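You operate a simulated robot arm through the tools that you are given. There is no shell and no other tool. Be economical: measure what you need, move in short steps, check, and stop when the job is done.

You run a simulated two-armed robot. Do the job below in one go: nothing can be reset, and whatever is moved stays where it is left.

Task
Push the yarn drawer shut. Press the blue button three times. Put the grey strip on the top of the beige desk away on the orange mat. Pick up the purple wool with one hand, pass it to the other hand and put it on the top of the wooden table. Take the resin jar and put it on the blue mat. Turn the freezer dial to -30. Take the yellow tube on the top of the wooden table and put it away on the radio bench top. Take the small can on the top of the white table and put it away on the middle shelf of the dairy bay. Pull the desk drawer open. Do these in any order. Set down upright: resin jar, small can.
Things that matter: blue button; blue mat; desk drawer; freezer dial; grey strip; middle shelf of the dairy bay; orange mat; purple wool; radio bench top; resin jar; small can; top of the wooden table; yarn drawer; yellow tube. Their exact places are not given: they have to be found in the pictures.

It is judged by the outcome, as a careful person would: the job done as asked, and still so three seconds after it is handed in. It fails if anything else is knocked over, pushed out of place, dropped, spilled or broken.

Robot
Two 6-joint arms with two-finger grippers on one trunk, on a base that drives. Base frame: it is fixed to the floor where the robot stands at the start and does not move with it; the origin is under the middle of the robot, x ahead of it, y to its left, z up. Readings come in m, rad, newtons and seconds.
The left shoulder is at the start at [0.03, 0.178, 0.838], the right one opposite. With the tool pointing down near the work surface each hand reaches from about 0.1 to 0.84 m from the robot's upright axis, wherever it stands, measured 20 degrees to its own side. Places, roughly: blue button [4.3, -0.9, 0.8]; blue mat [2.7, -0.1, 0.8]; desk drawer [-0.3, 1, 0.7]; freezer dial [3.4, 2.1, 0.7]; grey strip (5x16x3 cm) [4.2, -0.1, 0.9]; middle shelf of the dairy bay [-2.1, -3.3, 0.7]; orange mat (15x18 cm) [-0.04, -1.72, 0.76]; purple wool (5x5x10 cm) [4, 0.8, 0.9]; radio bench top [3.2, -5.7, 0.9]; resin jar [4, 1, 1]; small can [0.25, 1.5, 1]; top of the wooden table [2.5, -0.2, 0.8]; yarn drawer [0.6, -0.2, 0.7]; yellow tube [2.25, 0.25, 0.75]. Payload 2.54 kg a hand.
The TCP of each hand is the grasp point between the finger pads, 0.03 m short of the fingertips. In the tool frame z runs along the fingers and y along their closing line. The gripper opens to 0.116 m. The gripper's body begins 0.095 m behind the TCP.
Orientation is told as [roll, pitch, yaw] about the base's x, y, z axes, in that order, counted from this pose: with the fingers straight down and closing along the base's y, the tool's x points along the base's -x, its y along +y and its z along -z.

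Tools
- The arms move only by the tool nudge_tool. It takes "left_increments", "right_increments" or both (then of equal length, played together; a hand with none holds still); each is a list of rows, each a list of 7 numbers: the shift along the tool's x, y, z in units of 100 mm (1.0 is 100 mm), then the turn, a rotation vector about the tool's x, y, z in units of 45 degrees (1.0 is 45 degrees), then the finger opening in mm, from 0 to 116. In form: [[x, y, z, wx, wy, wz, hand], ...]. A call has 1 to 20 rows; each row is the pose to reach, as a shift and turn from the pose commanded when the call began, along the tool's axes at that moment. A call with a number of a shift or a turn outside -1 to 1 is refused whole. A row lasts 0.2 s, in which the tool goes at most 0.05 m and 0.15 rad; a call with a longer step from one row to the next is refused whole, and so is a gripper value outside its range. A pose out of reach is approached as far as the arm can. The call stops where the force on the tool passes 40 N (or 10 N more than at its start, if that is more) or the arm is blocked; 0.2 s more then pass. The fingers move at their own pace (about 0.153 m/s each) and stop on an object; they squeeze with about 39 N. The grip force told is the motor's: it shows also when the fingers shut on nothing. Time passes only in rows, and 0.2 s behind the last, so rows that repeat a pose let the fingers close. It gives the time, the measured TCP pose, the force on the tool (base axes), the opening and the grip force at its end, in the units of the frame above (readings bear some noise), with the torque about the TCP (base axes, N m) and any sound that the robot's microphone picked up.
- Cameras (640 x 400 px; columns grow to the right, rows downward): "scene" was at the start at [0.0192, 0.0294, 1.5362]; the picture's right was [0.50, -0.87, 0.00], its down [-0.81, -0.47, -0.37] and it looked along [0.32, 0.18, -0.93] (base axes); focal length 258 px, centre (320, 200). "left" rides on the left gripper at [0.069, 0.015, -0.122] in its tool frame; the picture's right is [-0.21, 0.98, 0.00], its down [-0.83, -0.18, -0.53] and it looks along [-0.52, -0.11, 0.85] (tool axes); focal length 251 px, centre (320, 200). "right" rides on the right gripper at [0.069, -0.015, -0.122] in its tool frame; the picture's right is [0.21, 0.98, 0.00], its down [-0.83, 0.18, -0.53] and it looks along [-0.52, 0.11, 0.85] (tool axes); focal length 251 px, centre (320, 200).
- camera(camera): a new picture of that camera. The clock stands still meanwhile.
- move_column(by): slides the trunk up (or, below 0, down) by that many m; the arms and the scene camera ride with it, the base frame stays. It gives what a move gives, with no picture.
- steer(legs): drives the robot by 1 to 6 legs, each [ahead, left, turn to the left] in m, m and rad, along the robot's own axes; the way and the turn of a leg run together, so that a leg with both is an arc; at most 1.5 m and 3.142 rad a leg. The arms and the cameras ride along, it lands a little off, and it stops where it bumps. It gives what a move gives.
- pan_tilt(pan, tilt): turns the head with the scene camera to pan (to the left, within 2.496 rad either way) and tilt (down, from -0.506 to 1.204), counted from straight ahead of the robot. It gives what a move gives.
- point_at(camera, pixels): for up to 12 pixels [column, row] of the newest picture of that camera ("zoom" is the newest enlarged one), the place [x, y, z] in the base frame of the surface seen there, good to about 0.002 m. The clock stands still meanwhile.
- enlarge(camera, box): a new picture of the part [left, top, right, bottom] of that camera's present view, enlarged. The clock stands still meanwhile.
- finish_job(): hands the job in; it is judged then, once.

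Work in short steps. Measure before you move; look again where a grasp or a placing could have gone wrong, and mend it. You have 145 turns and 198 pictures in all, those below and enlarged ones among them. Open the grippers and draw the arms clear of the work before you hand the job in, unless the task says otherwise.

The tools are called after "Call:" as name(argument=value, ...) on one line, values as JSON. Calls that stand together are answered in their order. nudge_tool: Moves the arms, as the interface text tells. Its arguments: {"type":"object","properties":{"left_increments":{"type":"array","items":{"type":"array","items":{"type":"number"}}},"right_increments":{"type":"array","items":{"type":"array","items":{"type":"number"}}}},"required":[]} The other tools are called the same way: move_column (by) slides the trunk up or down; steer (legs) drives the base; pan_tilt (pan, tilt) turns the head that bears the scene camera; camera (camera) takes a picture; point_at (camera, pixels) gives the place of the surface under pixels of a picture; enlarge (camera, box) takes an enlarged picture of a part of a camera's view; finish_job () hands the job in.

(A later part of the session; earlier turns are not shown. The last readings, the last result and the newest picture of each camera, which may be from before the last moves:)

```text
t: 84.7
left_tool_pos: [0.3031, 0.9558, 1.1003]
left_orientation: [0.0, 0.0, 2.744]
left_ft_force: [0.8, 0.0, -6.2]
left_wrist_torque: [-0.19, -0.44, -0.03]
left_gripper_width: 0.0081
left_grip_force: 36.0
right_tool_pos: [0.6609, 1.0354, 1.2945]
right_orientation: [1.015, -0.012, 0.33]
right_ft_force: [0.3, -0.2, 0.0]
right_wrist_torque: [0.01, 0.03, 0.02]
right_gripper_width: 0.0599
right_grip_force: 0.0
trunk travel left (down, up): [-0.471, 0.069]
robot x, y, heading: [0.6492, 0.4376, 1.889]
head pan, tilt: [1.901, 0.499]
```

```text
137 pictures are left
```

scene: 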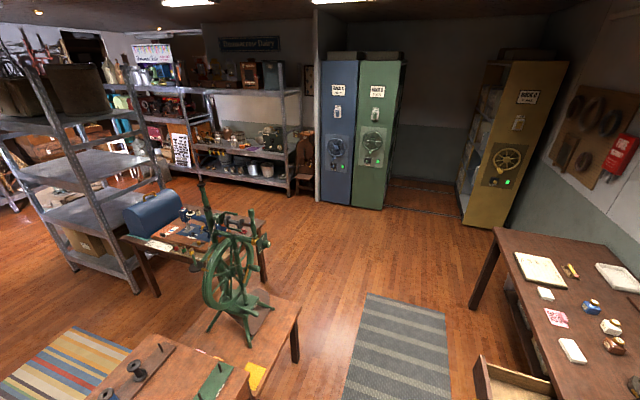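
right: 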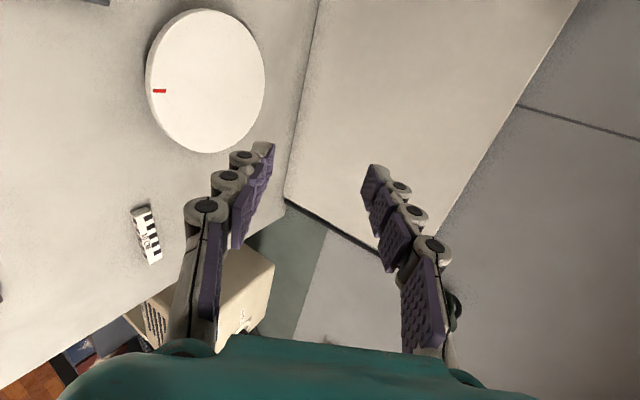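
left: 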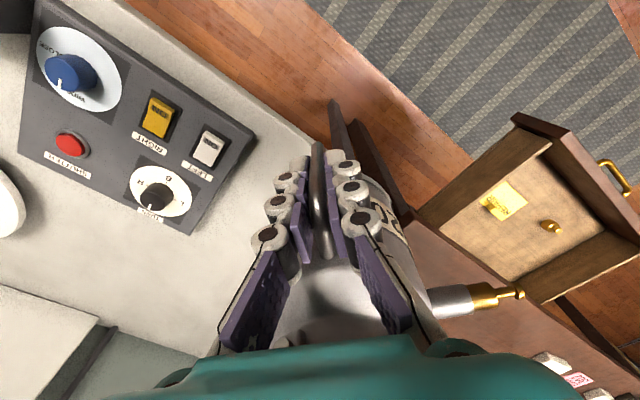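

I measure the furniture corners along the route.

Call:
point_at(camera="scene", pixels=[[266, 238], [296, 328], [268, 288], [320, 200], [305, 193], [345, 206], [380, 208], [468, 222], [247, 195], [158, 296], [240, 205], [478, 300]])

Call:
enlarge(camera="scene", box=[180, 100, 320, 210])

```text
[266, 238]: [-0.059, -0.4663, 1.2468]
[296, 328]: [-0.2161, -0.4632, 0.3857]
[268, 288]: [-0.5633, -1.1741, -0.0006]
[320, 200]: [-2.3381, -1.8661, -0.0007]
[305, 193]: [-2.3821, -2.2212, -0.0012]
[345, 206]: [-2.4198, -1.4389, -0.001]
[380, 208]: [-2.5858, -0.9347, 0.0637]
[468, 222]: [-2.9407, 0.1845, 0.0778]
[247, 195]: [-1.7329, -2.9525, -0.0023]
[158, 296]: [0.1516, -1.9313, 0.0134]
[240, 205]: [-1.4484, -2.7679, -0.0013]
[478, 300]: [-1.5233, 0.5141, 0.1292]
```

```text
3.64 times, centred on (250, 155) of scene
```

zoom: 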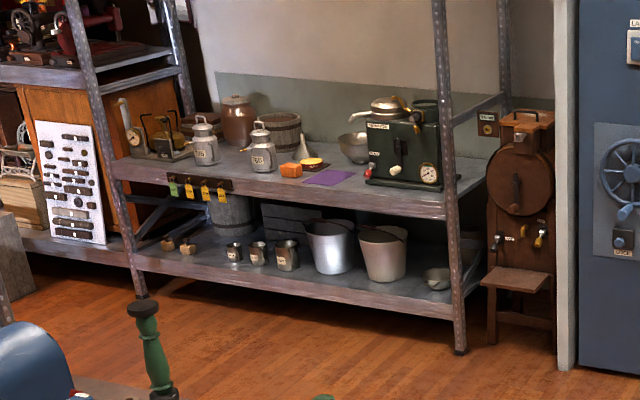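

Route clear: left along the desk, then back toward the bay. I drive with the can held.

Call:
steer(legs=[[-0.05, 0, 0], [0, 1.1, 0], [0, 1.05, 0], [-1.2, 0, 0], [-0.9, 0, 0], [0, 0, 1.561]])

Call:
pan_tilt(pan=0.0, tilt=0.6)

Call:
camera(camera="scene")

```text
t: 109.9
left_tool_pos: [-1.2013, -2.6514, 1.1007]
left_orientation: [0.0, 0.002, -1.955]
left_ft_force: [0.5, -0.2, -6.0]
left_wrist_torque: [0.5, -0.13, -0.02]
left_gripper_width: 0.0082
left_grip_force: 36.4
right_tool_pos: [-1.2874, -2.2953, 1.293]
right_orientation: [1.014, -0.013, 1.917]
right_ft_force: [0.8, -0.6, -0.5]
right_wrist_torque: [-0.03, 0.0, -0.01]
right_gripper_width: 0.0599
right_grip_force: 0.1
trunk travel left (down, up): [-0.471, 0.069]
robot x, y, heading: [-0.6913, -2.2982, -2.809]
head pan, tilt: [1.901, 0.499]
```

```text
t: 111.8
left_tool_pos: [-1.201, -2.6504, 1.1008]
left_orientation: [0.0, 0.001, -1.956]
left_ft_force: [0.0, 0.4, -6.7]
left_wrist_torque: [0.46, -0.13, 0.01]
left_gripper_width: 0.0082
left_grip_force: 35.9
right_tool_pos: [-1.2871, -2.2956, 1.2939]
right_orientation: [1.013, -0.01, 1.916]
right_ft_force: [0.2, 0.1, -1.5]
right_wrist_torque: [-0.04, -0.03, 0.01]
right_gripper_width: 0.06
right_grip_force: 0.1
trunk travel left (down, up): [-0.471, 0.069]
robot x, y, heading: [-0.6808, -2.2959, -2.804]
head pan, tilt: [0.0, 0.6]
```

```text
135 pictures are left
```

scene: 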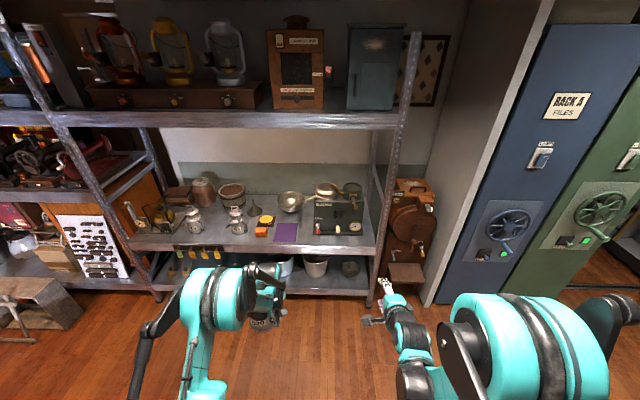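

I zoom in on the middle shelf for a free spot.

Call:
enlarge(camera="scene", box=[110, 160, 390, 270])

Call:
point_at(camera="scene", pixels=[[195, 230], [237, 232], [262, 232], [285, 232], [330, 232], [215, 245], [250, 243], [300, 245], [215, 215], [265, 212], [290, 205], [165, 240]])

```text
2.29 times, centred on (250, 215) of scene
```

zoom: 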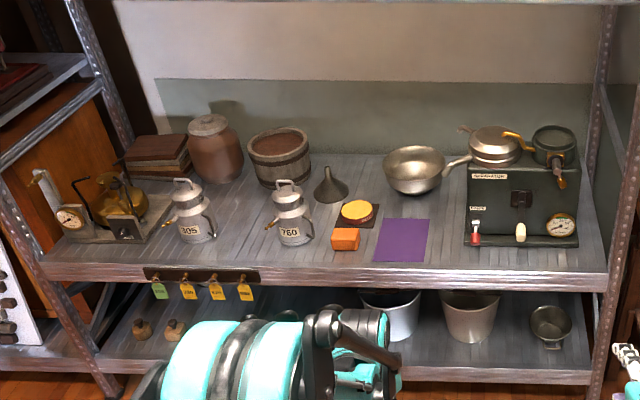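

```text
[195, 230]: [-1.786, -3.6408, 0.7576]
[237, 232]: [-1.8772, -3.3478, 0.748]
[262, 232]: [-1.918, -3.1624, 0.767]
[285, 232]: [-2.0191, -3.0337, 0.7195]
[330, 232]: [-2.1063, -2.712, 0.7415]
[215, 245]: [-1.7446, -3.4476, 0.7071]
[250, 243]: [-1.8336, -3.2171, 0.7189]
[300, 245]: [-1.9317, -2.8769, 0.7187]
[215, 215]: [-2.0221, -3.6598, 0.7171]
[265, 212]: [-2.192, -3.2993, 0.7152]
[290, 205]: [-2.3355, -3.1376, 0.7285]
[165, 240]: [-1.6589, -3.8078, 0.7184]
```

The purple sheet (n≈2.28 area, flush with the shelf at z 0.719) is the only clear patch; I'll set the can there with its handle toward me. First I bring the right hand back to a downward pose and turn the can's handle toward the robot.

Call:
nudge_tool(left_increments=[[0, 0, 0, 0, 0, 0.14, 0], [0, 0, 0, 0, 0, 0.28, 0], [0, 0, 0, 0, 0, 0.42, 0], [0, 0, 0, 0, 0, 0.56, 0]], right_increments=[[0, -0.13, -0.2, 0.163, 0, 0, 60], [0, -0.26, -0.4, 0.325, 0, 0, 60], [0, -0.4, -0.6, 0.488, 0, 0, 60], [0, -0.53, -0.85, 0.65, 0, 0, 60]])

Call:
nudge_tool(left_increments=[[0, 0, 0, 0, 0, 0.14, 0], [0, 0, 0, 0, 0, 0.28, 0], [0, 0, 0, 0, 0, 0.42, 0], [0, 0, 0, 0, 0, 0.56, 0]], right_increments=[[0, -0.2, 0, 0.16, 0, 0, 60], [0, -0.4, 0, 0.32, 0, 0, 60], [0, -0.6, 0, 0.48, 0, 0, 60], [0, -0.8, 0, 0.64, 0, 0, 60]])

Call:
camera(camera="left")

Call:
camera(camera="scene")

```text
t: 112.8
left_tool_pos: [-1.2013, -2.6512, 1.1011]
left_orientation: [0.001, -0.001, -2.397]
left_ft_force: [1.3, 0.0, -6.2]
left_wrist_torque: [0.38, -0.27, -0.03]
left_gripper_width: 0.0081
left_grip_force: 36.0
right_tool_pos: [-1.194, -2.2602, 1.2946]
right_orientation: [0.502, -0.013, 1.916]
right_ft_force: [0.4, -0.4, 0.5]
right_wrist_torque: [0.0, 0.0, 0.02]
right_gripper_width: 0.0598
right_grip_force: 0.0
trunk travel left (down, up): [-0.471, 0.069]
robot x, y, heading: [-0.6845, -2.2966, -2.806]
head pan, tilt: [0.0, 0.6]
```

```text
t: 113.8
left_tool_pos: [-1.2028, -2.6516, 1.1003]
left_orientation: [0.0, 0.002, -2.836]
left_ft_force: [-0.3, 0.1, -6.3]
left_wrist_torque: [0.19, -0.46, 0.01]
left_gripper_width: 0.0081
left_grip_force: 36.0
right_tool_pos: [-1.1288, -2.2383, 1.2541]
right_orientation: [-0.002, -0.01, 1.917]
right_ft_force: [-0.4, 0.4, -0.3]
right_wrist_torque: [-0.02, 0.02, 0.01]
right_gripper_width: 0.0599
right_grip_force: 0.0
trunk travel left (down, up): [-0.471, 0.069]
robot x, y, heading: [-0.6866, -2.2948, -2.806]
head pan, tilt: [0.0, 0.6]
```

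```text
133 pictures are left
```

left: 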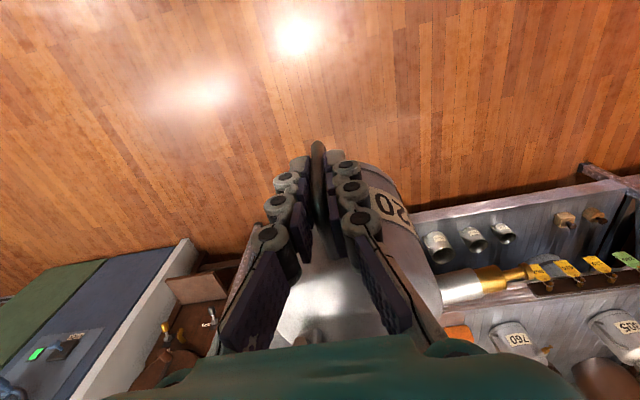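

```text
132 pictures are left
```

scene: 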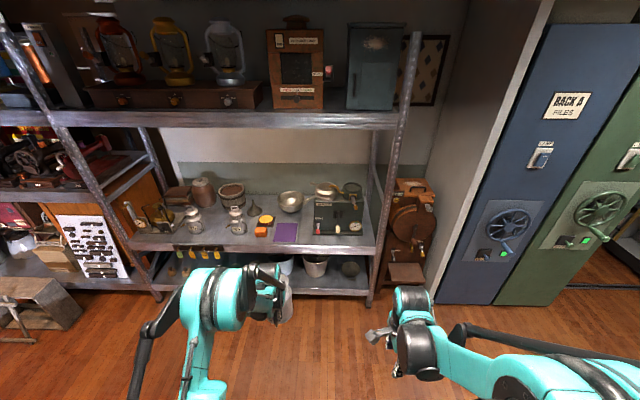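

Can rides well with the handle toward me. I lower the trunk and drive in front of the clear patch.

Call:
move_column(by=-0.2)

Call:
steer(legs=[[0, 0.134, -0.028], [0.74, 0, 0]])

Call:
pan_tilt(pan=0.2, tilt=0.9)

Call:
camera(camera="scene")

Call:
camera(camera="left")

```text
t: 115.9
left_tool_pos: [-1.2019, -2.651, 0.9001]
left_orientation: [0.0, 0.0, -2.834]
left_ft_force: [-0.2, -0.3, -5.9]
left_wrist_torque: [0.24, -0.47, -0.02]
left_gripper_width: 0.008
left_grip_force: 36.0
right_tool_pos: [-1.129, -2.2374, 1.0548]
right_orientation: [0.0, -0.01, 1.915]
right_ft_force: [0.1, 0.2, -0.7]
right_wrist_torque: [0.03, 0.01, 0.02]
right_gripper_width: 0.0598
right_grip_force: 0.1
trunk travel left (down, up): [-0.271, 0.269]
robot x, y, heading: [-0.6851, -2.2959, -2.807]
head pan, tilt: [0.0, 0.6]
```

```text
t: 120.9
left_tool_pos: [-1.8892, -2.9829, 0.9008]
left_orientation: [0.0, 0.001, -2.87]
left_ft_force: [-1.3, 0.1, -6.3]
left_wrist_torque: [0.2, -0.49, 0.03]
left_gripper_width: 0.0083
left_grip_force: 35.8
right_tool_pos: [-1.8015, -2.5735, 1.0548]
right_orientation: [0.0, -0.011, 1.88]
right_ft_force: [-0.8, 0.1, 0.3]
right_wrist_torque: [0.04, -0.01, -0.01]
right_gripper_width: 0.0604
right_grip_force: 0.0
trunk travel left (down, up): [-0.271, 0.269]
robot x, y, heading: [-1.3581, -2.6477, -2.845]
head pan, tilt: [0.0, 0.6]
```

```text
t: 121.7
left_tool_pos: [-1.8892, -2.9831, 0.9003]
left_orientation: [-0.001, 0.0, -2.87]
left_ft_force: [0.1, 0.0, -6.4]
left_wrist_torque: [0.22, -0.45, 0.01]
left_gripper_width: 0.0082
left_grip_force: 36.5
right_tool_pos: [-1.801, -2.5729, 1.0532]
right_orientation: [0.0, -0.009, 1.88]
right_ft_force: [-0.3, 0.4, 0.1]
right_wrist_torque: [-0.04, 0.02, -0.01]
right_gripper_width: 0.0601
right_grip_force: 0.1
trunk travel left (down, up): [-0.271, 0.269]
robot x, y, heading: [-1.3632, -2.6511, -2.844]
head pan, tilt: [0.201, 0.901]
```

```text
131 pictures are left
```

scene: 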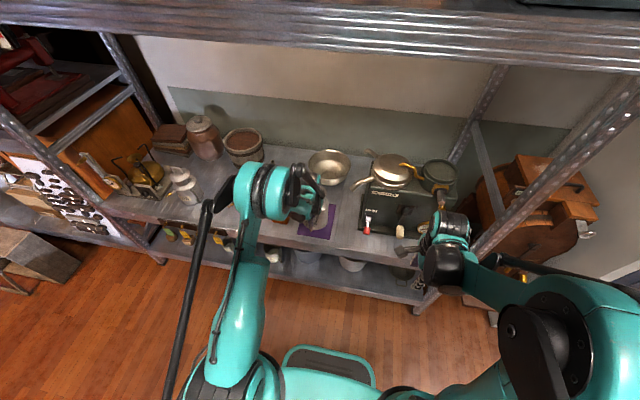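

```text
130 pictures are left
```

left: 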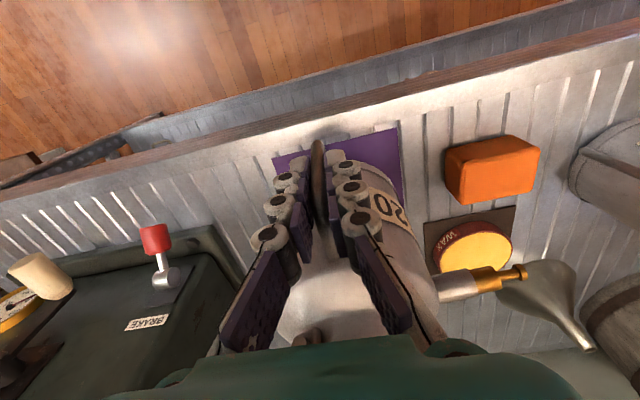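

Over the purple sheet, clear of the machine and cheese. I move 25 mm further in and lower slowly to touch.

Call:
nudge_tool(left_increments=[[-0.12, 0, 0, 0, 0, 0, 0], [-0.25, 0, 0.2, 0, 0, 0, 0], [-0.25, 0, 0.45, 0, 0, 0, 0], [-0.25, 0, 0.7, 0, 0, 0, 0], [-0.25, 0, 0.85, 0, 0, 0, 0], [-0.25, 0, 0.92, 0, 0, 0, 0], [-0.25, 0, 0.95, 0, 0, 0, 0], [-0.25, 0, 0.97, 0, 0, 0, 0], [-0.25, 0, 0.98, 0, 0, 0, 0]])

Call:
camera(camera="left")

```text
t: 123.7
left_tool_pos: [-1.9124, -2.9896, 0.8039]
left_orientation: [-0.001, 0.0, -2.87]
left_ft_force: [5.3, 1.5, 6.7]
left_wrist_torque: [-0.17, 0.74, 0.02]
left_gripper_width: 0.0084
left_grip_force: 35.7
right_tool_pos: [-1.8, -2.5711, 1.0552]
right_orientation: [0.002, -0.011, 1.88]
right_ft_force: [0.0, 0.1, -0.5]
right_wrist_torque: [0.01, -0.02, 0.0]
right_gripper_width: 0.0598
right_grip_force: 0.0
trunk travel left (down, up): [-0.271, 0.269]
robot x, y, heading: [-1.3607, -2.6493, -2.844]
head pan, tilt: [0.201, 0.901]
```

```text
129 pictures are left
```

left: 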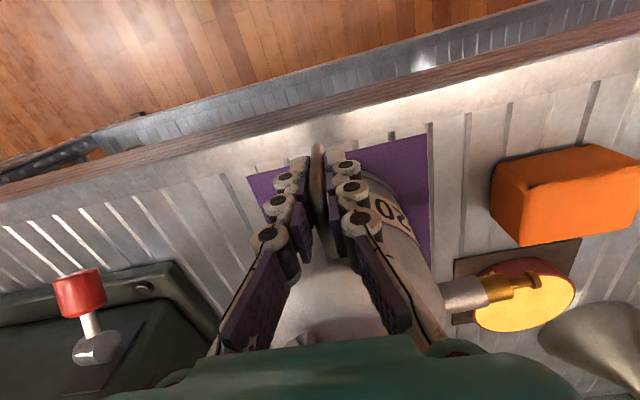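

Contact made (load reversed). I release and rise.

Call:
nudge_tool(left_increments=[[0, 0, 0, 0, 0, 0, 20], [0, 0, 0, 0, 0, 0, 40], [0, 0, 0, 0, 0, 0, 40], [0, 0, -0.3, 0, 0, 0, 40], [0, 0, -0.65, 0, 0, 0, 40], [0, 0, -1.0, 0, 0, 0, 40]])

Call:
nudge_tool(left_increments=[[0, 0, -0.3, 0, 0, 0, 40], [0, 0, -0.65, 0, 0, 0, 40], [0, 0, -1.0, 0, 0, 0, 40], [0.4, 0, -1.0, 0, 0, 0, 40], [0.8, 0, -1.0, 0, 0, 0, 40]])

Call:
camera(camera="left")

Call:
enlarge(camera="scene", box=[220, 130, 420, 260])

```text
t: 125.1
left_tool_pos: [-1.9146, -2.9916, 0.9039]
left_orientation: [0.001, -0.001, -2.87]
left_ft_force: [0.3, -0.7, -0.2]
left_wrist_torque: [-0.01, -0.05, 0.02]
left_gripper_width: 0.0402
left_grip_force: 0.1
right_tool_pos: [-1.8005, -2.5731, 1.0558]
right_orientation: [0.003, -0.01, 1.878]
right_ft_force: [0.3, -0.3, -0.6]
right_wrist_torque: [-0.08, 0.02, 0.0]
right_gripper_width: 0.0598
right_grip_force: 0.1
trunk travel left (down, up): [-0.271, 0.269]
robot x, y, heading: [-1.3637, -2.6462, -2.845]
head pan, tilt: [0.201, 0.901]
```

```text
t: 126.3
left_tool_pos: [-1.834, -2.9683, 1.0024]
left_orientation: [0.0, -0.003, -2.872]
left_ft_force: [0.8, 0.5, -0.5]
left_wrist_torque: [-0.04, 0.02, 0.01]
left_gripper_width: 0.0402
left_grip_force: 0.1
right_tool_pos: [-1.8015, -2.5728, 1.0557]
right_orientation: [0.002, -0.01, 1.879]
right_ft_force: [0.4, -0.1, 0.2]
right_wrist_torque: [-0.02, 0.01, 0.0]
right_gripper_width: 0.0602
right_grip_force: 0.0
trunk travel left (down, up): [-0.271, 0.269]
robot x, y, heading: [-1.3609, -2.6507, -2.844]
head pan, tilt: [0.201, 0.901]
```

```text
128 pictures are left
```

left: 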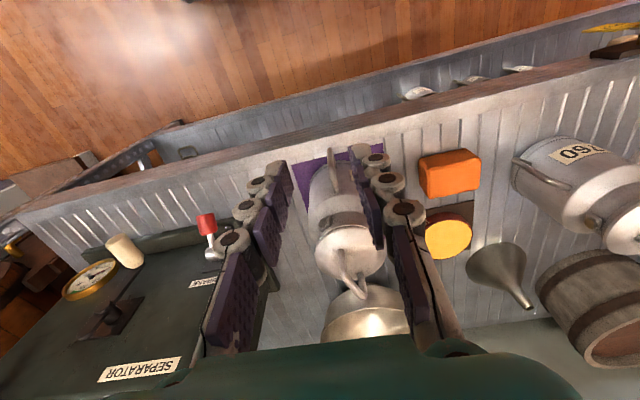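

```text
3.08 times, centred on (320, 195) of scene
```

zoom: 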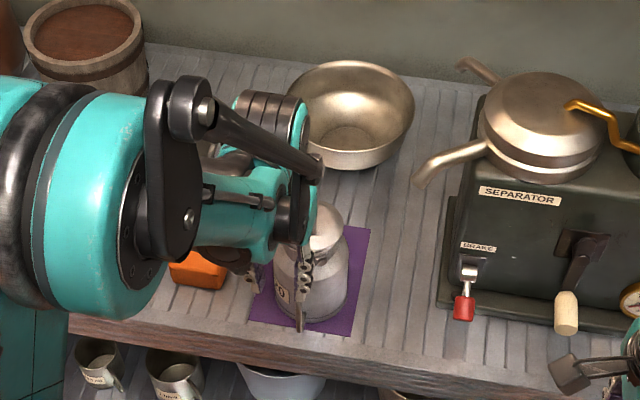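

The can stands upright on the middle shelf. Next I go to the far side for the freezer, wool and jar: back out, strafe to the corridor, turn around.

Call:
steer(legs=[[-0.6, 0, 0], [0, -1.14, 0], [0, -1.14, 0], [0, 0, -3.13], [1.45, 0, 0]])

Call:
pan_tilt(pan=0, tilt=0.45)

Call:
camera(camera="scene")

```text
t: 154.7
left_tool_pos: [0.4334, 0.405, 1.0029]
left_orientation: [0.001, 0.0, 0.242]
left_ft_force: [0.3, -0.5, 0.0]
left_wrist_torque: [0.01, -0.01, -0.05]
left_gripper_width: 0.04
left_grip_force: 0.0
right_tool_pos: [0.3873, 0.0089, 1.055]
right_orientation: [-0.001, -0.011, -1.293]
right_ft_force: [0.0, -0.2, -0.2]
right_wrist_torque: [-0.02, 0.0, 0.0]
right_gripper_width: 0.06
right_grip_force: 0.2
trunk travel left (down, up): [-0.271, 0.269]
robot x, y, heading: [-0.0528, 0.0949, 0.27]
head pan, tilt: [0.201, 0.901]
```

```text
t: 155.6
left_tool_pos: [0.4329, 0.4038, 1.0035]
left_orientation: [0.0, 0.001, 0.239]
left_ft_force: [-0.1, 0.6, 0.2]
left_wrist_torque: [0.01, -0.02, -0.02]
left_gripper_width: 0.0403
left_grip_force: 0.0
right_tool_pos: [0.3876, 0.0084, 1.0541]
right_orientation: [0.001, -0.009, -1.291]
right_ft_force: [0.3, -0.8, 0.4]
right_wrist_torque: [-0.04, 0.02, -0.02]
right_gripper_width: 0.0598
right_grip_force: 0.0
trunk travel left (down, up): [-0.271, 0.269]
robot x, y, heading: [-0.053, 0.0958, 0.265]
head pan, tilt: [0.0, 0.45]
```

```text
126 pictures are left
```

scene: 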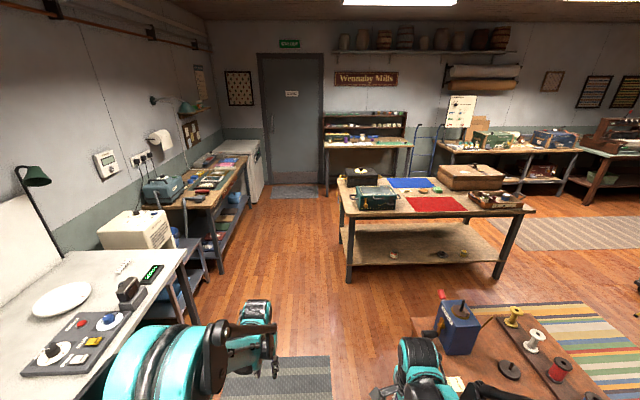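

I measure key furniture positions ahead.

Call:
point_at(camera="scene", pixels=[[330, 142], [410, 145], [255, 165], [252, 200], [235, 215], [345, 270], [515, 268], [345, 195], [440, 150], [590, 150], [405, 183], [435, 203]])

Call:
enlarge(camera="scene", box=[200, 90, 440, 230])

Call:
enlarge(camera="scene", box=[400, 90, 640, 230])

```text
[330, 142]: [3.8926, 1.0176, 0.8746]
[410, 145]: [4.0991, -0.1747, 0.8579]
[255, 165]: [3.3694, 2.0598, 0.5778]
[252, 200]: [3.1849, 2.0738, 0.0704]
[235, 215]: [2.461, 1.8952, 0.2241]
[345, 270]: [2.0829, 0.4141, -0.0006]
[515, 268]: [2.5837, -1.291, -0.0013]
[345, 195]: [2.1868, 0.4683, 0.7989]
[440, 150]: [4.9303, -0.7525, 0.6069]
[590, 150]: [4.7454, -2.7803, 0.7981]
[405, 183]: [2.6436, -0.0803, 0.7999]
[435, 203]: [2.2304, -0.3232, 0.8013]
```

```text
2.67 times, centred on (320, 160) of scene
```

zoom: 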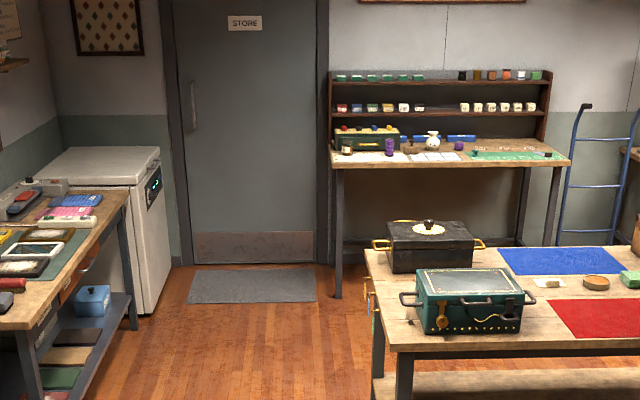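

```text
2.67 times, centred on (520, 160) of scene
```

zoom: 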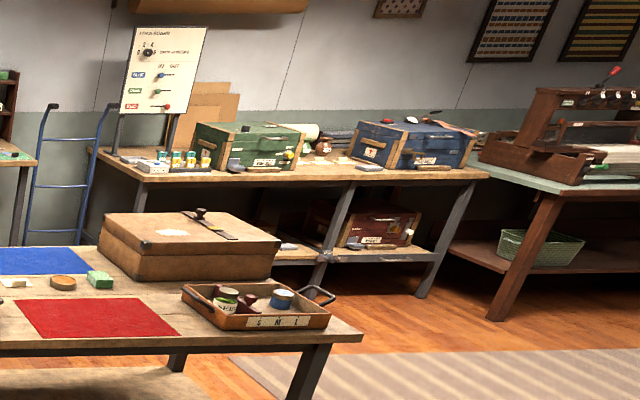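

I drive down the aisle to the freezer.

Call:
steer(legs=[[0, 0.13, 0.043], [1.5, 0, 0], [1.5, 0, 0]])

Call:
pan_tilt(pan=0.6, tilt=0.6)

Call:
camera(camera="scene")

Call:
pan_tilt(pan=-0.5, tilt=0.6)

Call:
camera(camera="scene")

```text
t: 170.8
left_tool_pos: [3.2652, 1.3426, 1.0019]
left_orientation: [0.001, 0.001, 0.232]
left_ft_force: [0.6, -0.4, -0.6]
left_wrist_torque: [-0.01, 0.02, -0.01]
left_gripper_width: 0.0399
left_grip_force: 0.1
right_tool_pos: [3.2152, 0.9488, 1.0547]
right_orientation: [-0.001, -0.01, -1.3]
right_ft_force: [-0.1, 0.8, 0.2]
right_wrist_torque: [-0.02, 0.01, 0.0]
right_gripper_width: 0.0601
right_grip_force: 0.0
trunk travel left (down, up): [-0.271, 0.269]
robot x, y, heading: [2.778, 1.0369, 0.26]
head pan, tilt: [0.0, 0.45]
```

```text
t: 171.8
left_tool_pos: [3.2654, 1.3447, 1.0025]
left_orientation: [0.0, 0.001, 0.233]
left_ft_force: [0.5, 0.0, -0.6]
left_wrist_torque: [0.0, 0.02, 0.0]
left_gripper_width: 0.04
left_grip_force: 0.0
right_tool_pos: [3.2156, 0.9489, 1.0555]
right_orientation: [0.001, -0.011, -1.302]
right_ft_force: [0.1, 0.5, -0.3]
right_wrist_torque: [-0.04, 0.01, -0.03]
right_gripper_width: 0.0601
right_grip_force: 0.1
trunk travel left (down, up): [-0.271, 0.269]
robot x, y, heading: [2.7783, 1.0443, 0.259]
head pan, tilt: [0.6, 0.6]
```

```text
123 pictures are left
```

scene: 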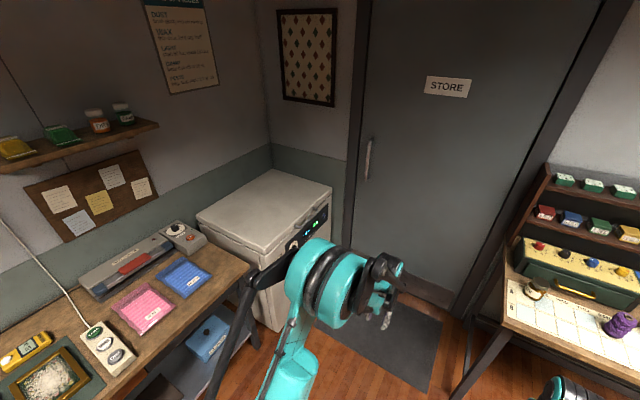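

```text
t: 173.2
left_tool_pos: [3.2657, 1.343, 1.0019]
left_orientation: [-0.001, -0.001, 0.231]
left_ft_force: [-1.0, 0.5, 0.0]
left_wrist_torque: [0.01, 0.0, 0.01]
left_gripper_width: 0.0398
left_grip_force: 0.0
right_tool_pos: [3.2147, 0.9501, 1.0542]
right_orientation: [0.002, -0.011, -1.301]
right_ft_force: [-0.3, -0.2, -0.6]
right_wrist_torque: [0.01, 0.03, -0.02]
right_gripper_width: 0.0602
right_grip_force: 0.1
trunk travel left (down, up): [-0.271, 0.269]
robot x, y, heading: [2.7794, 1.0413, 0.263]
head pan, tilt: [-0.499, 0.6]
```

```text
122 pictures are left
```

scene: 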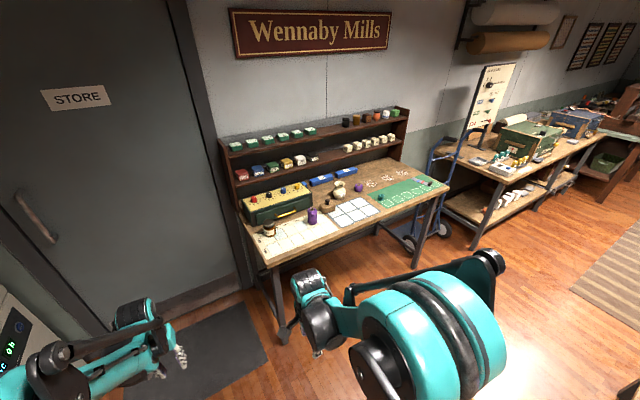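

I turn to face the freezer's panel side and strafe toward it.

Call:
steer(legs=[[0, 0, 1.617], [0, -0.6, 0]])

Call:
pan_tilt(pan=-0.3, tilt=0.75)

Call:
camera(camera="scene")

```text
t: 180.6
left_tool_pos: [3.0182, 1.6995, 1.0022]
left_orientation: [0.0, 0.001, 1.874]
left_ft_force: [-0.5, 0.0, 0.6]
left_wrist_torque: [0.0, 0.02, 0.0]
left_gripper_width: 0.0397
left_grip_force: 0.0
right_tool_pos: [3.4163, 1.6785, 1.0541]
right_orientation: [0.0, -0.011, 0.34]
right_ft_force: [-0.3, -1.1, -0.3]
right_wrist_torque: [-0.03, 0.05, -0.04]
right_gripper_width: 0.0598
right_grip_force: 0.1
trunk travel left (down, up): [-0.271, 0.269]
robot x, y, heading: [3.353, 1.2392, 1.901]
head pan, tilt: [-0.499, 0.6]
```

```text
t: 181.3
left_tool_pos: [3.0184, 1.6998, 1.003]
left_orientation: [0.0, 0.0, 1.873]
left_ft_force: [-0.8, -0.3, -0.1]
left_wrist_torque: [-0.03, 0.01, 0.01]
left_gripper_width: 0.0401
left_grip_force: 0.0
right_tool_pos: [3.4146, 1.6768, 1.0549]
right_orientation: [0.003, -0.009, 0.341]
right_ft_force: [0.7, -0.1, 0.3]
right_wrist_torque: [-0.01, 0.0, 0.0]
right_gripper_width: 0.0601
right_grip_force: 0.1
trunk travel left (down, up): [-0.271, 0.269]
robot x, y, heading: [3.3539, 1.2387, 1.899]
head pan, tilt: [-0.3, 0.75]
```

```text
121 pictures are left
```

scene: 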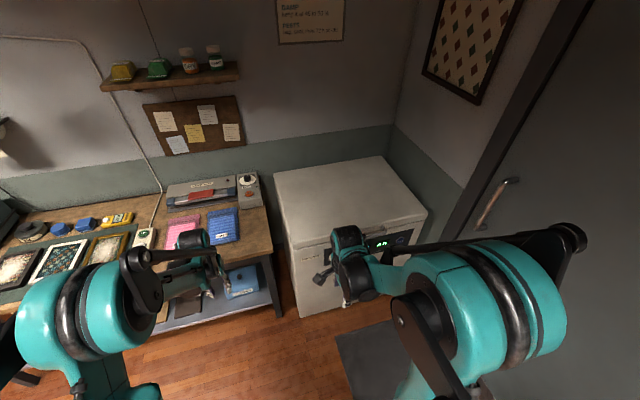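

Call:
enlarge(camera="scene", box=[280, 190, 440, 320])

Call:
camera(camera="right")

Call:
point_at(camera="scene", pixels=[[412, 235], [375, 243], [305, 280], [330, 200], [420, 215], [290, 240]])

```text
3.08 times, centred on (360, 255) of scene
```

zoom: 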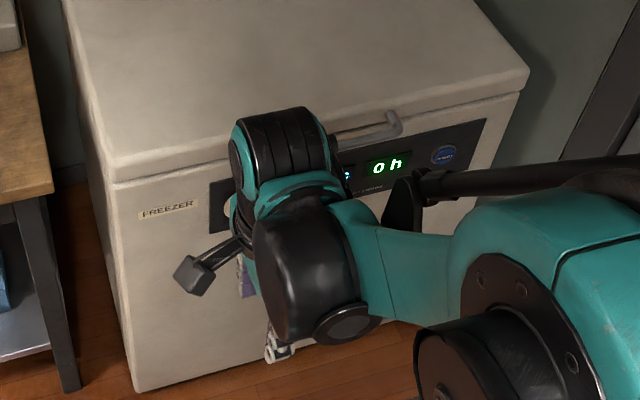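

```text
119 pictures are left
```

right: 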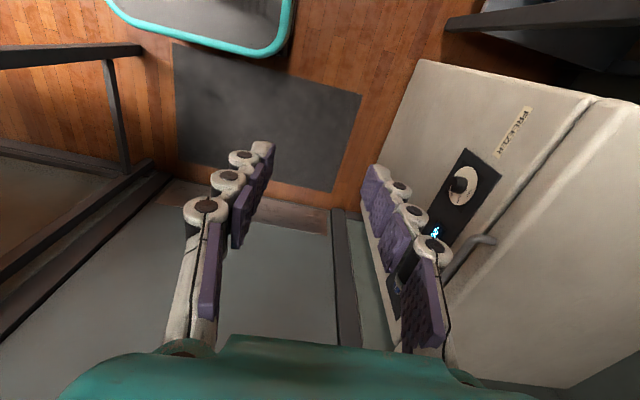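

```text
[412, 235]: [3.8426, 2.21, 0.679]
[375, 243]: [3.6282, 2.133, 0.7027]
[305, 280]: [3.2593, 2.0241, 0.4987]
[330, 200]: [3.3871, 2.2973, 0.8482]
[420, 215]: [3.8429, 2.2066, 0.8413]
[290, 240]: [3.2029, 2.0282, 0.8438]
```

The dial is at (465,187) in the right picture. I zoom in.

Call:
enlarge(camera="right", box=[430, 140, 510, 220])

Call:
point_at(camera="right", pixels=[[460, 187], [468, 180], [475, 175], [455, 205], [490, 165], [520, 130], [445, 230]])

```text
5.00 times, centred on (470, 180) of right
```

zoom: 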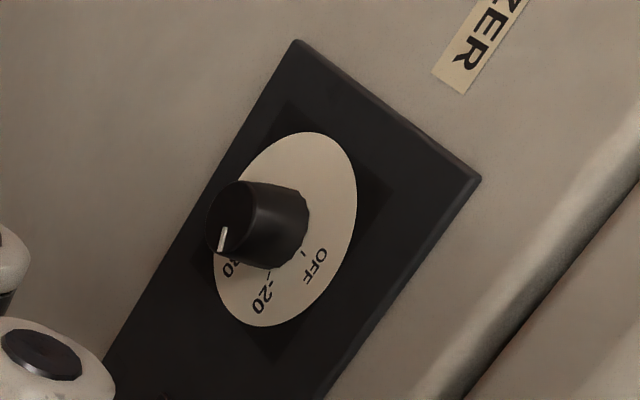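

```text
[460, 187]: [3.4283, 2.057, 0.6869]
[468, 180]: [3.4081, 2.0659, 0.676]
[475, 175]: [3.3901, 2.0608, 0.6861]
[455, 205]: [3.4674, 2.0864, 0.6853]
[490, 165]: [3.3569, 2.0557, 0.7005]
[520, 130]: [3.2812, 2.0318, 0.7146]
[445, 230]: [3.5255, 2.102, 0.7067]
```

I move the right hand up/right/back to let the scene camera see the dial.

Call:
nudge_tool(right_increments=[[-0.2, -0.25, -0.2, 0, 0, 0, 60], [-0.4, -0.5, -0.4, 0, 0, 0, 60], [-0.6, -0.75, -0.6, 0, 0, 0, 60], [-0.8, -1.0, -0.8, 0, 0, 0, 60]])

Call:
nudge_tool(right_increments=[[-0.25, -0.25, 0, 0, 0, 0, 60], [-0.5, -0.5, 0, 0, 0, 0, 60], [-0.75, -0.75, 0, 0, 0, 0, 60], [-1.0, -1.0, 0, 0, 0, 0, 60]])

Call:
enlarge(camera="scene", box=[280, 200, 420, 300])

```text
t: 182.3
left_tool_pos: [3.0175, 1.6983, 1.003]
left_orientation: [0.0, -0.003, 1.874]
left_ft_force: [-0.4, 0.1, 1.0]
left_wrist_torque: [0.03, 0.02, -0.03]
left_gripper_width: 0.0396
left_grip_force: 0.0
right_tool_pos: [3.5243, 1.609, 1.1348]
right_orientation: [0.002, -0.01, 0.342]
right_ft_force: [1.2, 0.0, 0.4]
right_wrist_torque: [0.02, 0.03, 0.01]
right_gripper_width: 0.0603
right_grip_force: 0.0
trunk travel left (down, up): [-0.271, 0.269]
robot x, y, heading: [3.3563, 1.2353, 1.899]
head pan, tilt: [-0.3, 0.75]
```

```text
t: 183.3
left_tool_pos: [3.0175, 1.6999, 1.0027]
left_orientation: [0.0, 0.001, 1.872]
left_ft_force: [-0.1, -0.2, -0.5]
left_wrist_torque: [0.01, -0.01, 0.0]
left_gripper_width: 0.04
left_grip_force: 0.1
right_tool_pos: [3.6515, 1.5482, 1.1348]
right_orientation: [0.003, -0.011, 0.34]
right_ft_force: [0.4, -0.2, 0.8]
right_wrist_torque: [-0.02, -0.03, 0.01]
right_gripper_width: 0.0601
right_grip_force: 0.0
trunk travel left (down, up): [-0.271, 0.269]
robot x, y, heading: [3.3523, 1.235, 1.901]
head pan, tilt: [-0.3, 0.75]
```

```text
4.00 times, centred on (350, 250) of scene
```

zoom: 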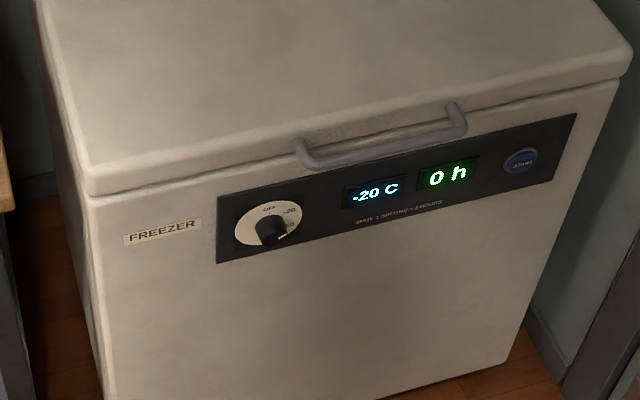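

Call:
enlarge(camera="scene", box=[318, 243, 358, 268])

Call:
point_at(camera="zoom", pixels=[[270, 240], [300, 260], [240, 150], [420, 170], [430, 290], [150, 230], [320, 330]])

```text
16.00 times, centred on (338, 256) of scene
```

zoom: 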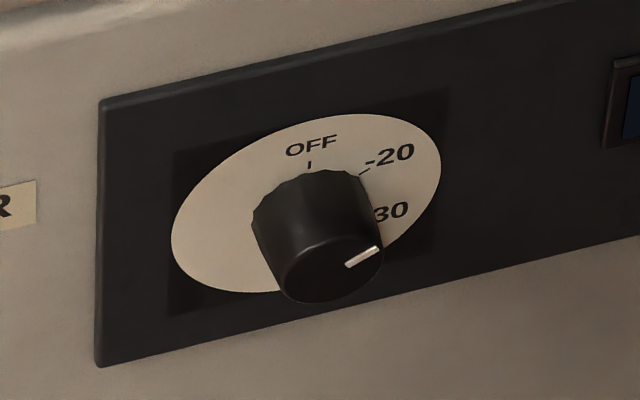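

```text
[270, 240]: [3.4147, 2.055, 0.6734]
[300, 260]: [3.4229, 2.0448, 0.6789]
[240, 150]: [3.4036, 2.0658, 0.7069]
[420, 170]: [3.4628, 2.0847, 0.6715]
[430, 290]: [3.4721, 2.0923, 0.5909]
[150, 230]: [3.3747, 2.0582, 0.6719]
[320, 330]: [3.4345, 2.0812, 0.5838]
```

Display shows -20; dial has OFF (up), -20 (60°), -30 (120° clockwise). Knob centre ≈ (3.43,2.05,0.673), so I must turn it 60° clockwise. I position the robot, lower the trunk, and orient the right hand (closing sideways, fingers 30° below level).

Call:
steer(legs=[[0.03, -0.15, -0.021]])

Call:
move_column(by=-0.265)

Call:
nudge_tool(right_increments=[[0, 0, 0, 0, 0, -0.17, 60], [0, 0, 0, 0, 0, -0.34, 60], [0, 0, 0, 0, 0, -0.51, 60], [0, 0, 0, 0, 0, -0.68, 60], [0, 0, 0, 0, 0, -0.85, 60], [0, 0, 0, 0, 0, -1.0, 60]])

Call:
nudge_tool(right_increments=[[0, 0, 0, 0, 0, -0.17, 60], [0, 0, 0, 0, 0, -0.34, 60], [0, 0, 0, 0, 0, -0.51, 60], [0, 0, 0, 0, 0, -0.68, 60], [0, 0, 0, 0, 0, -0.85, 60], [0, 0, 0, 0, 0, -1.0, 60]])

Call:
nudge_tool(right_increments=[[0, 0, 0, 0, -0.17, 0, 60], [0, 0, 0, 0, -0.34, 0, 60], [0, 0, 0, 0, -0.51, 0, 60], [0, 0, 0, 0, -0.667, 0, 60]])

Call:
nudge_tool(right_increments=[[0, 0, 0, 0, -0.17, 0, 60], [0, 0, 0, 0, -0.34, 0, 60], [0, 0, 0, 0, -0.51, 0, 60], [0, 0, 0, 0, -0.667, 0, 60]])

Call:
camera(camera="right")

```text
t: 184.7
left_tool_pos: [3.1598, 1.7814, 1.0026]
left_orientation: [0.003, 0.0, 1.852]
left_ft_force: [0.7, 0.1, 0.4]
left_wrist_torque: [-0.03, 0.06, -0.02]
left_gripper_width: 0.0399
left_grip_force: 0.1
right_tool_pos: [3.7909, 1.6192, 1.1325]
right_orientation: [0.001, -0.009, 0.319]
right_ft_force: [0.5, 0.2, -0.1]
right_wrist_torque: [-0.04, 0.05, 0.02]
right_gripper_width: 0.0598
right_grip_force: 0.1
trunk travel left (down, up): [-0.271, 0.269]
robot x, y, heading: [3.4841, 1.3103, 1.882]
head pan, tilt: [-0.3, 0.75]
```

```text
t: 187.4
left_tool_pos: [3.1604, 1.7814, 0.7384]
left_orientation: [0.0, -0.001, 1.852]
left_ft_force: [0.1, 0.8, 0.1]
left_wrist_torque: [0.02, -0.02, -0.01]
left_gripper_width: 0.0397
left_grip_force: 0.1
right_tool_pos: [3.7885, 1.6203, 0.8698]
right_orientation: [0.002, -0.011, 0.319]
right_ft_force: [-0.5, 0.4, -0.5]
right_wrist_torque: [-0.03, 0.0, -0.01]
right_gripper_width: 0.0597
right_grip_force: 0.0
trunk travel left (down, up): [-0.006, 0.534]
robot x, y, heading: [3.4855, 1.3111, 1.884]
head pan, tilt: [-0.3, 0.75]
```

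```text
t: 188.8
left_tool_pos: [3.1585, 1.782, 0.738]
left_orientation: [-0.002, 0.001, 1.852]
left_ft_force: [-0.5, 0.0, 0.3]
left_wrist_torque: [-0.01, 0.01, -0.01]
left_gripper_width: 0.04
left_grip_force: 0.0
right_tool_pos: [3.7896, 1.6185, 0.8681]
right_orientation: [-0.006, -0.008, 1.108]
right_ft_force: [0.1, -0.5, -0.6]
right_wrist_torque: [0.01, 0.02, 0.0]
right_gripper_width: 0.0601
right_grip_force: 0.1
trunk travel left (down, up): [-0.006, 0.534]
robot x, y, heading: [3.4864, 1.3115, 1.883]
head pan, tilt: [-0.3, 0.75]
```

```text
t: 190.2
left_tool_pos: [3.1587, 1.7818, 0.7387]
left_orientation: [0.0, 0.0, 1.85]
left_ft_force: [0.6, 0.6, -0.6]
left_wrist_torque: [0.0, 0.01, 0.0]
left_gripper_width: 0.04
left_grip_force: 0.1
right_tool_pos: [3.7891, 1.6186, 0.8696]
right_orientation: [-0.009, -0.003, 1.894]
right_ft_force: [0.2, 0.3, -0.5]
right_wrist_torque: [-0.02, -0.03, 0.0]
right_gripper_width: 0.0603
right_grip_force: 0.0
trunk travel left (down, up): [-0.006, 0.534]
robot x, y, heading: [3.4822, 1.3133, 1.88]
head pan, tilt: [-0.3, 0.75]
```

```text
t: 190.8
left_tool_pos: [3.1579, 1.7819, 0.7375]
left_orientation: [-0.001, 0.0, 1.852]
left_ft_force: [-0.1, 1.0, 0.5]
left_wrist_torque: [-0.01, -0.01, -0.04]
left_gripper_width: 0.04
left_grip_force: 0.1
right_tool_pos: [3.7575, 1.6759, 0.8839]
right_orientation: [-0.009, -0.264, 2.109]
right_ft_force: [0.8, 0.1, -0.2]
right_wrist_torque: [-0.01, -0.03, -0.01]
right_gripper_width: 0.0597
right_grip_force: 0.1
trunk travel left (down, up): [-0.006, 0.534]
robot x, y, heading: [3.4843, 1.3123, 1.883]
head pan, tilt: [-0.3, 0.75]
stopped in row 3 (right hand): the arm was blocked; the commanded pose is now the measured one
```

```text
t: 191.4
left_tool_pos: [3.1589, 1.7822, 0.7381]
left_orientation: [-0.002, -0.001, 1.85]
left_ft_force: [-0.9, 0.5, -0.2]
left_wrist_torque: [0.03, 0.02, -0.01]
left_gripper_width: 0.04
left_grip_force: 0.0
right_tool_pos: [3.7005, 1.698, 0.8853]
right_orientation: [-0.012, -0.51, 2.319]
right_ft_force: [0.5, 0.2, 0.5]
right_wrist_torque: [0.01, -0.02, 0.01]
right_gripper_width: 0.0599
right_grip_force: 0.0
trunk travel left (down, up): [-0.006, 0.534]
robot x, y, heading: [3.4863, 1.3129, 1.879]
head pan, tilt: [-0.3, 0.75]
stopped in row 3 (right hand): the arm was blocked; the commanded pose is now the measured one
```

```text
115 pictures are left
```

right: 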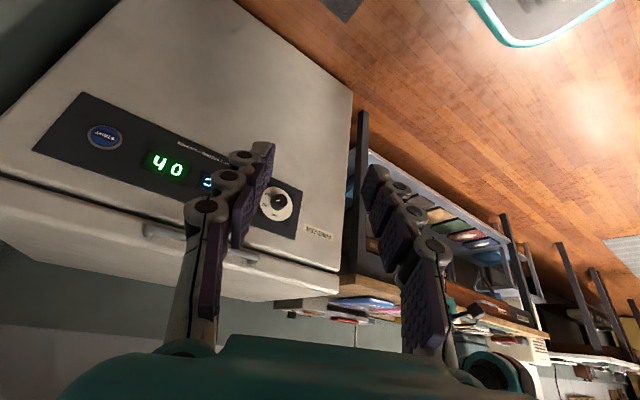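

The arm was too close to tilt; I extend it forward while correcting the yaw.

Call:
nudge_tool(right_increments=[[-0.16, -0.25, 0.09, 0.068, 0, 0.122, 60], [-0.32, -0.5, 0.18, 0.136, 0, 0.245, 60], [-0.48, -0.75, 0.27, 0.205, 0, 0.367, 60], [-0.65, -1.0, 0.36, 0.273, 0, 0.489, 60]])

```text
t: 192.4
left_tool_pos: [3.1594, 1.7826, 0.7377]
left_orientation: [0.0, 0.001, 1.852]
left_ft_force: [-0.5, 0.0, 0.3]
left_wrist_torque: [-0.02, -0.02, -0.01]
left_gripper_width: 0.0401
left_grip_force: 0.1
right_tool_pos: [3.7274, 1.8202, 0.8858]
right_orientation: [-0.01, -0.513, 1.866]
right_ft_force: [0.5, 0.9, 0.1]
right_wrist_torque: [0.01, 0.03, -0.03]
right_gripper_width: 0.06
right_grip_force: 0.0
trunk travel left (down, up): [-0.006, 0.534]
robot x, y, heading: [3.4863, 1.3105, 1.878]
head pan, tilt: [-0.3, 0.75]
```

Call:
nudge_tool(right_increments=[[-0.15, 0.25, 0.08, 0, 0, 0, 60], [-0.3, 0.5, 0.16, 0, -0.17, 0, 60], [-0.45, 0.75, 0.24, 0, -0.34, 0, 60], [-0.6, 1.0, 0.32, 0, -0.51, 0, 60], [-0.7, 1.0, 0.4, 0, -0.68, 0, 60]])

Call:
camera(camera="right")

```text
t: 193.6
left_tool_pos: [3.1594, 1.7816, 0.7378]
left_orientation: [0.001, 0.001, 1.851]
left_ft_force: [0.1, -0.5, 0.0]
left_wrist_torque: [0.02, -0.01, 0.0]
left_gripper_width: 0.0399
left_grip_force: 0.1
right_tool_pos: [3.6085, 1.8689, 0.8841]
right_orientation: [-0.018, -1.049, 1.88]
right_ft_force: [0.3, 0.1, -0.3]
right_wrist_torque: [0.04, 0.01, 0.02]
right_gripper_width: 0.0604
right_grip_force: 0.0
trunk travel left (down, up): [-0.006, 0.534]
robot x, y, heading: [3.489, 1.309, 1.884]
head pan, tilt: [-0.3, 0.75]
```

```text
114 pictures are left
```

right: 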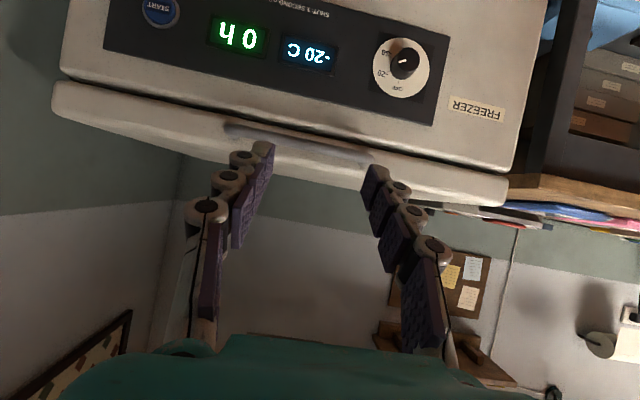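

Good pose. I zoom in on the knob and measure it from this view.

Call:
enlarge(camera="right", box=[365, 25, 445, 105])

Call:
point_at(camera="right", pixels=[[404, 62], [400, 58], [408, 66], [380, 62], [425, 62], [402, 90], [402, 40], [395, 76]])

```text
5.00 times, centred on (405, 65) of right
```

zoom: 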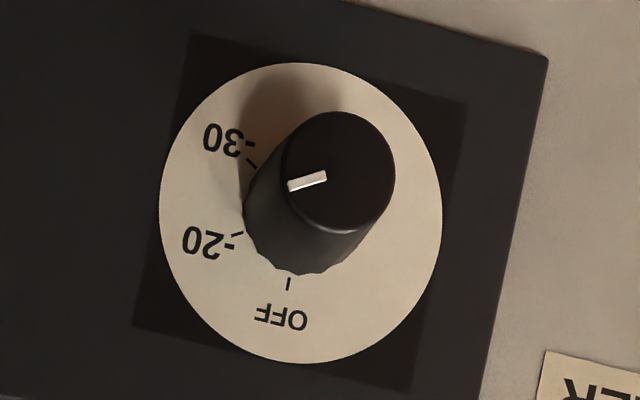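

```text
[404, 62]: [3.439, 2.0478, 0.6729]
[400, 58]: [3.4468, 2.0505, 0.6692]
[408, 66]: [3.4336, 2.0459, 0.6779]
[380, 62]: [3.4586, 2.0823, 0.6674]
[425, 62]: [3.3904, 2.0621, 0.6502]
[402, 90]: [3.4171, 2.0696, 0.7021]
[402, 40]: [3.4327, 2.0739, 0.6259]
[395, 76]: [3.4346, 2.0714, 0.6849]
```

Knob axis at u=3.892, z=0.668, plate n=-0.937, cap n=-0.910. I bring the hand in front of it in two moves.

Call:
nudge_tool(right_increments=[[0.15, 0.25, 0.23, 0, 0, 0, 60], [0.3, 0.5, 0.46, 0, 0, 0, 60], [0.45, 0.75, 0.7, 0, 0, 0, 60], [0.616, 1.0, 0.933, 0, 0, 0, 60]])

Call:
nudge_tool(right_increments=[[0.2, 0.05, 0.25, 0, 0, 0, 60], [0.4, 0.1, 0.5, 0, 0, 0, 60], [0.636, 0.19, 0.945, 0, 0, 0, 60]])

Call:
camera(camera="right")

```text
t: 194.6
left_tool_pos: [3.1596, 1.7825, 0.7368]
left_orientation: [0.0, 0.0, 1.853]
left_ft_force: [0.7, -0.2, -0.5]
left_wrist_torque: [-0.01, 0.01, 0.02]
left_gripper_width: 0.0402
left_grip_force: 0.2
right_tool_pos: [3.5004, 1.9081, 0.8396]
right_orientation: [-0.016, -1.046, 1.88]
right_ft_force: [0.9, -0.6, -0.2]
right_wrist_torque: [0.0, 0.0, 0.01]
right_gripper_width: 0.0602
right_grip_force: 0.0
right hand out of reach, approached as far as the arm can: row 2, 3, 4
trunk travel left (down, up): [-0.006, 0.534]
robot x, y, heading: [3.4859, 1.3127, 1.884]
head pan, tilt: [-0.3, 0.75]
```

```text
refused: row 3 steps farther than a row can; nothing moved
```

```text
112 pictures are left
```

right: 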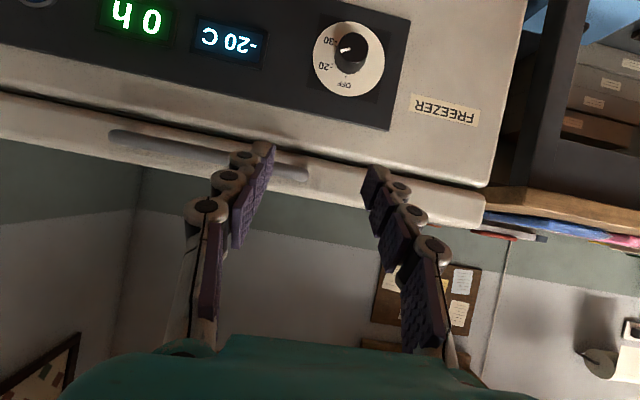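

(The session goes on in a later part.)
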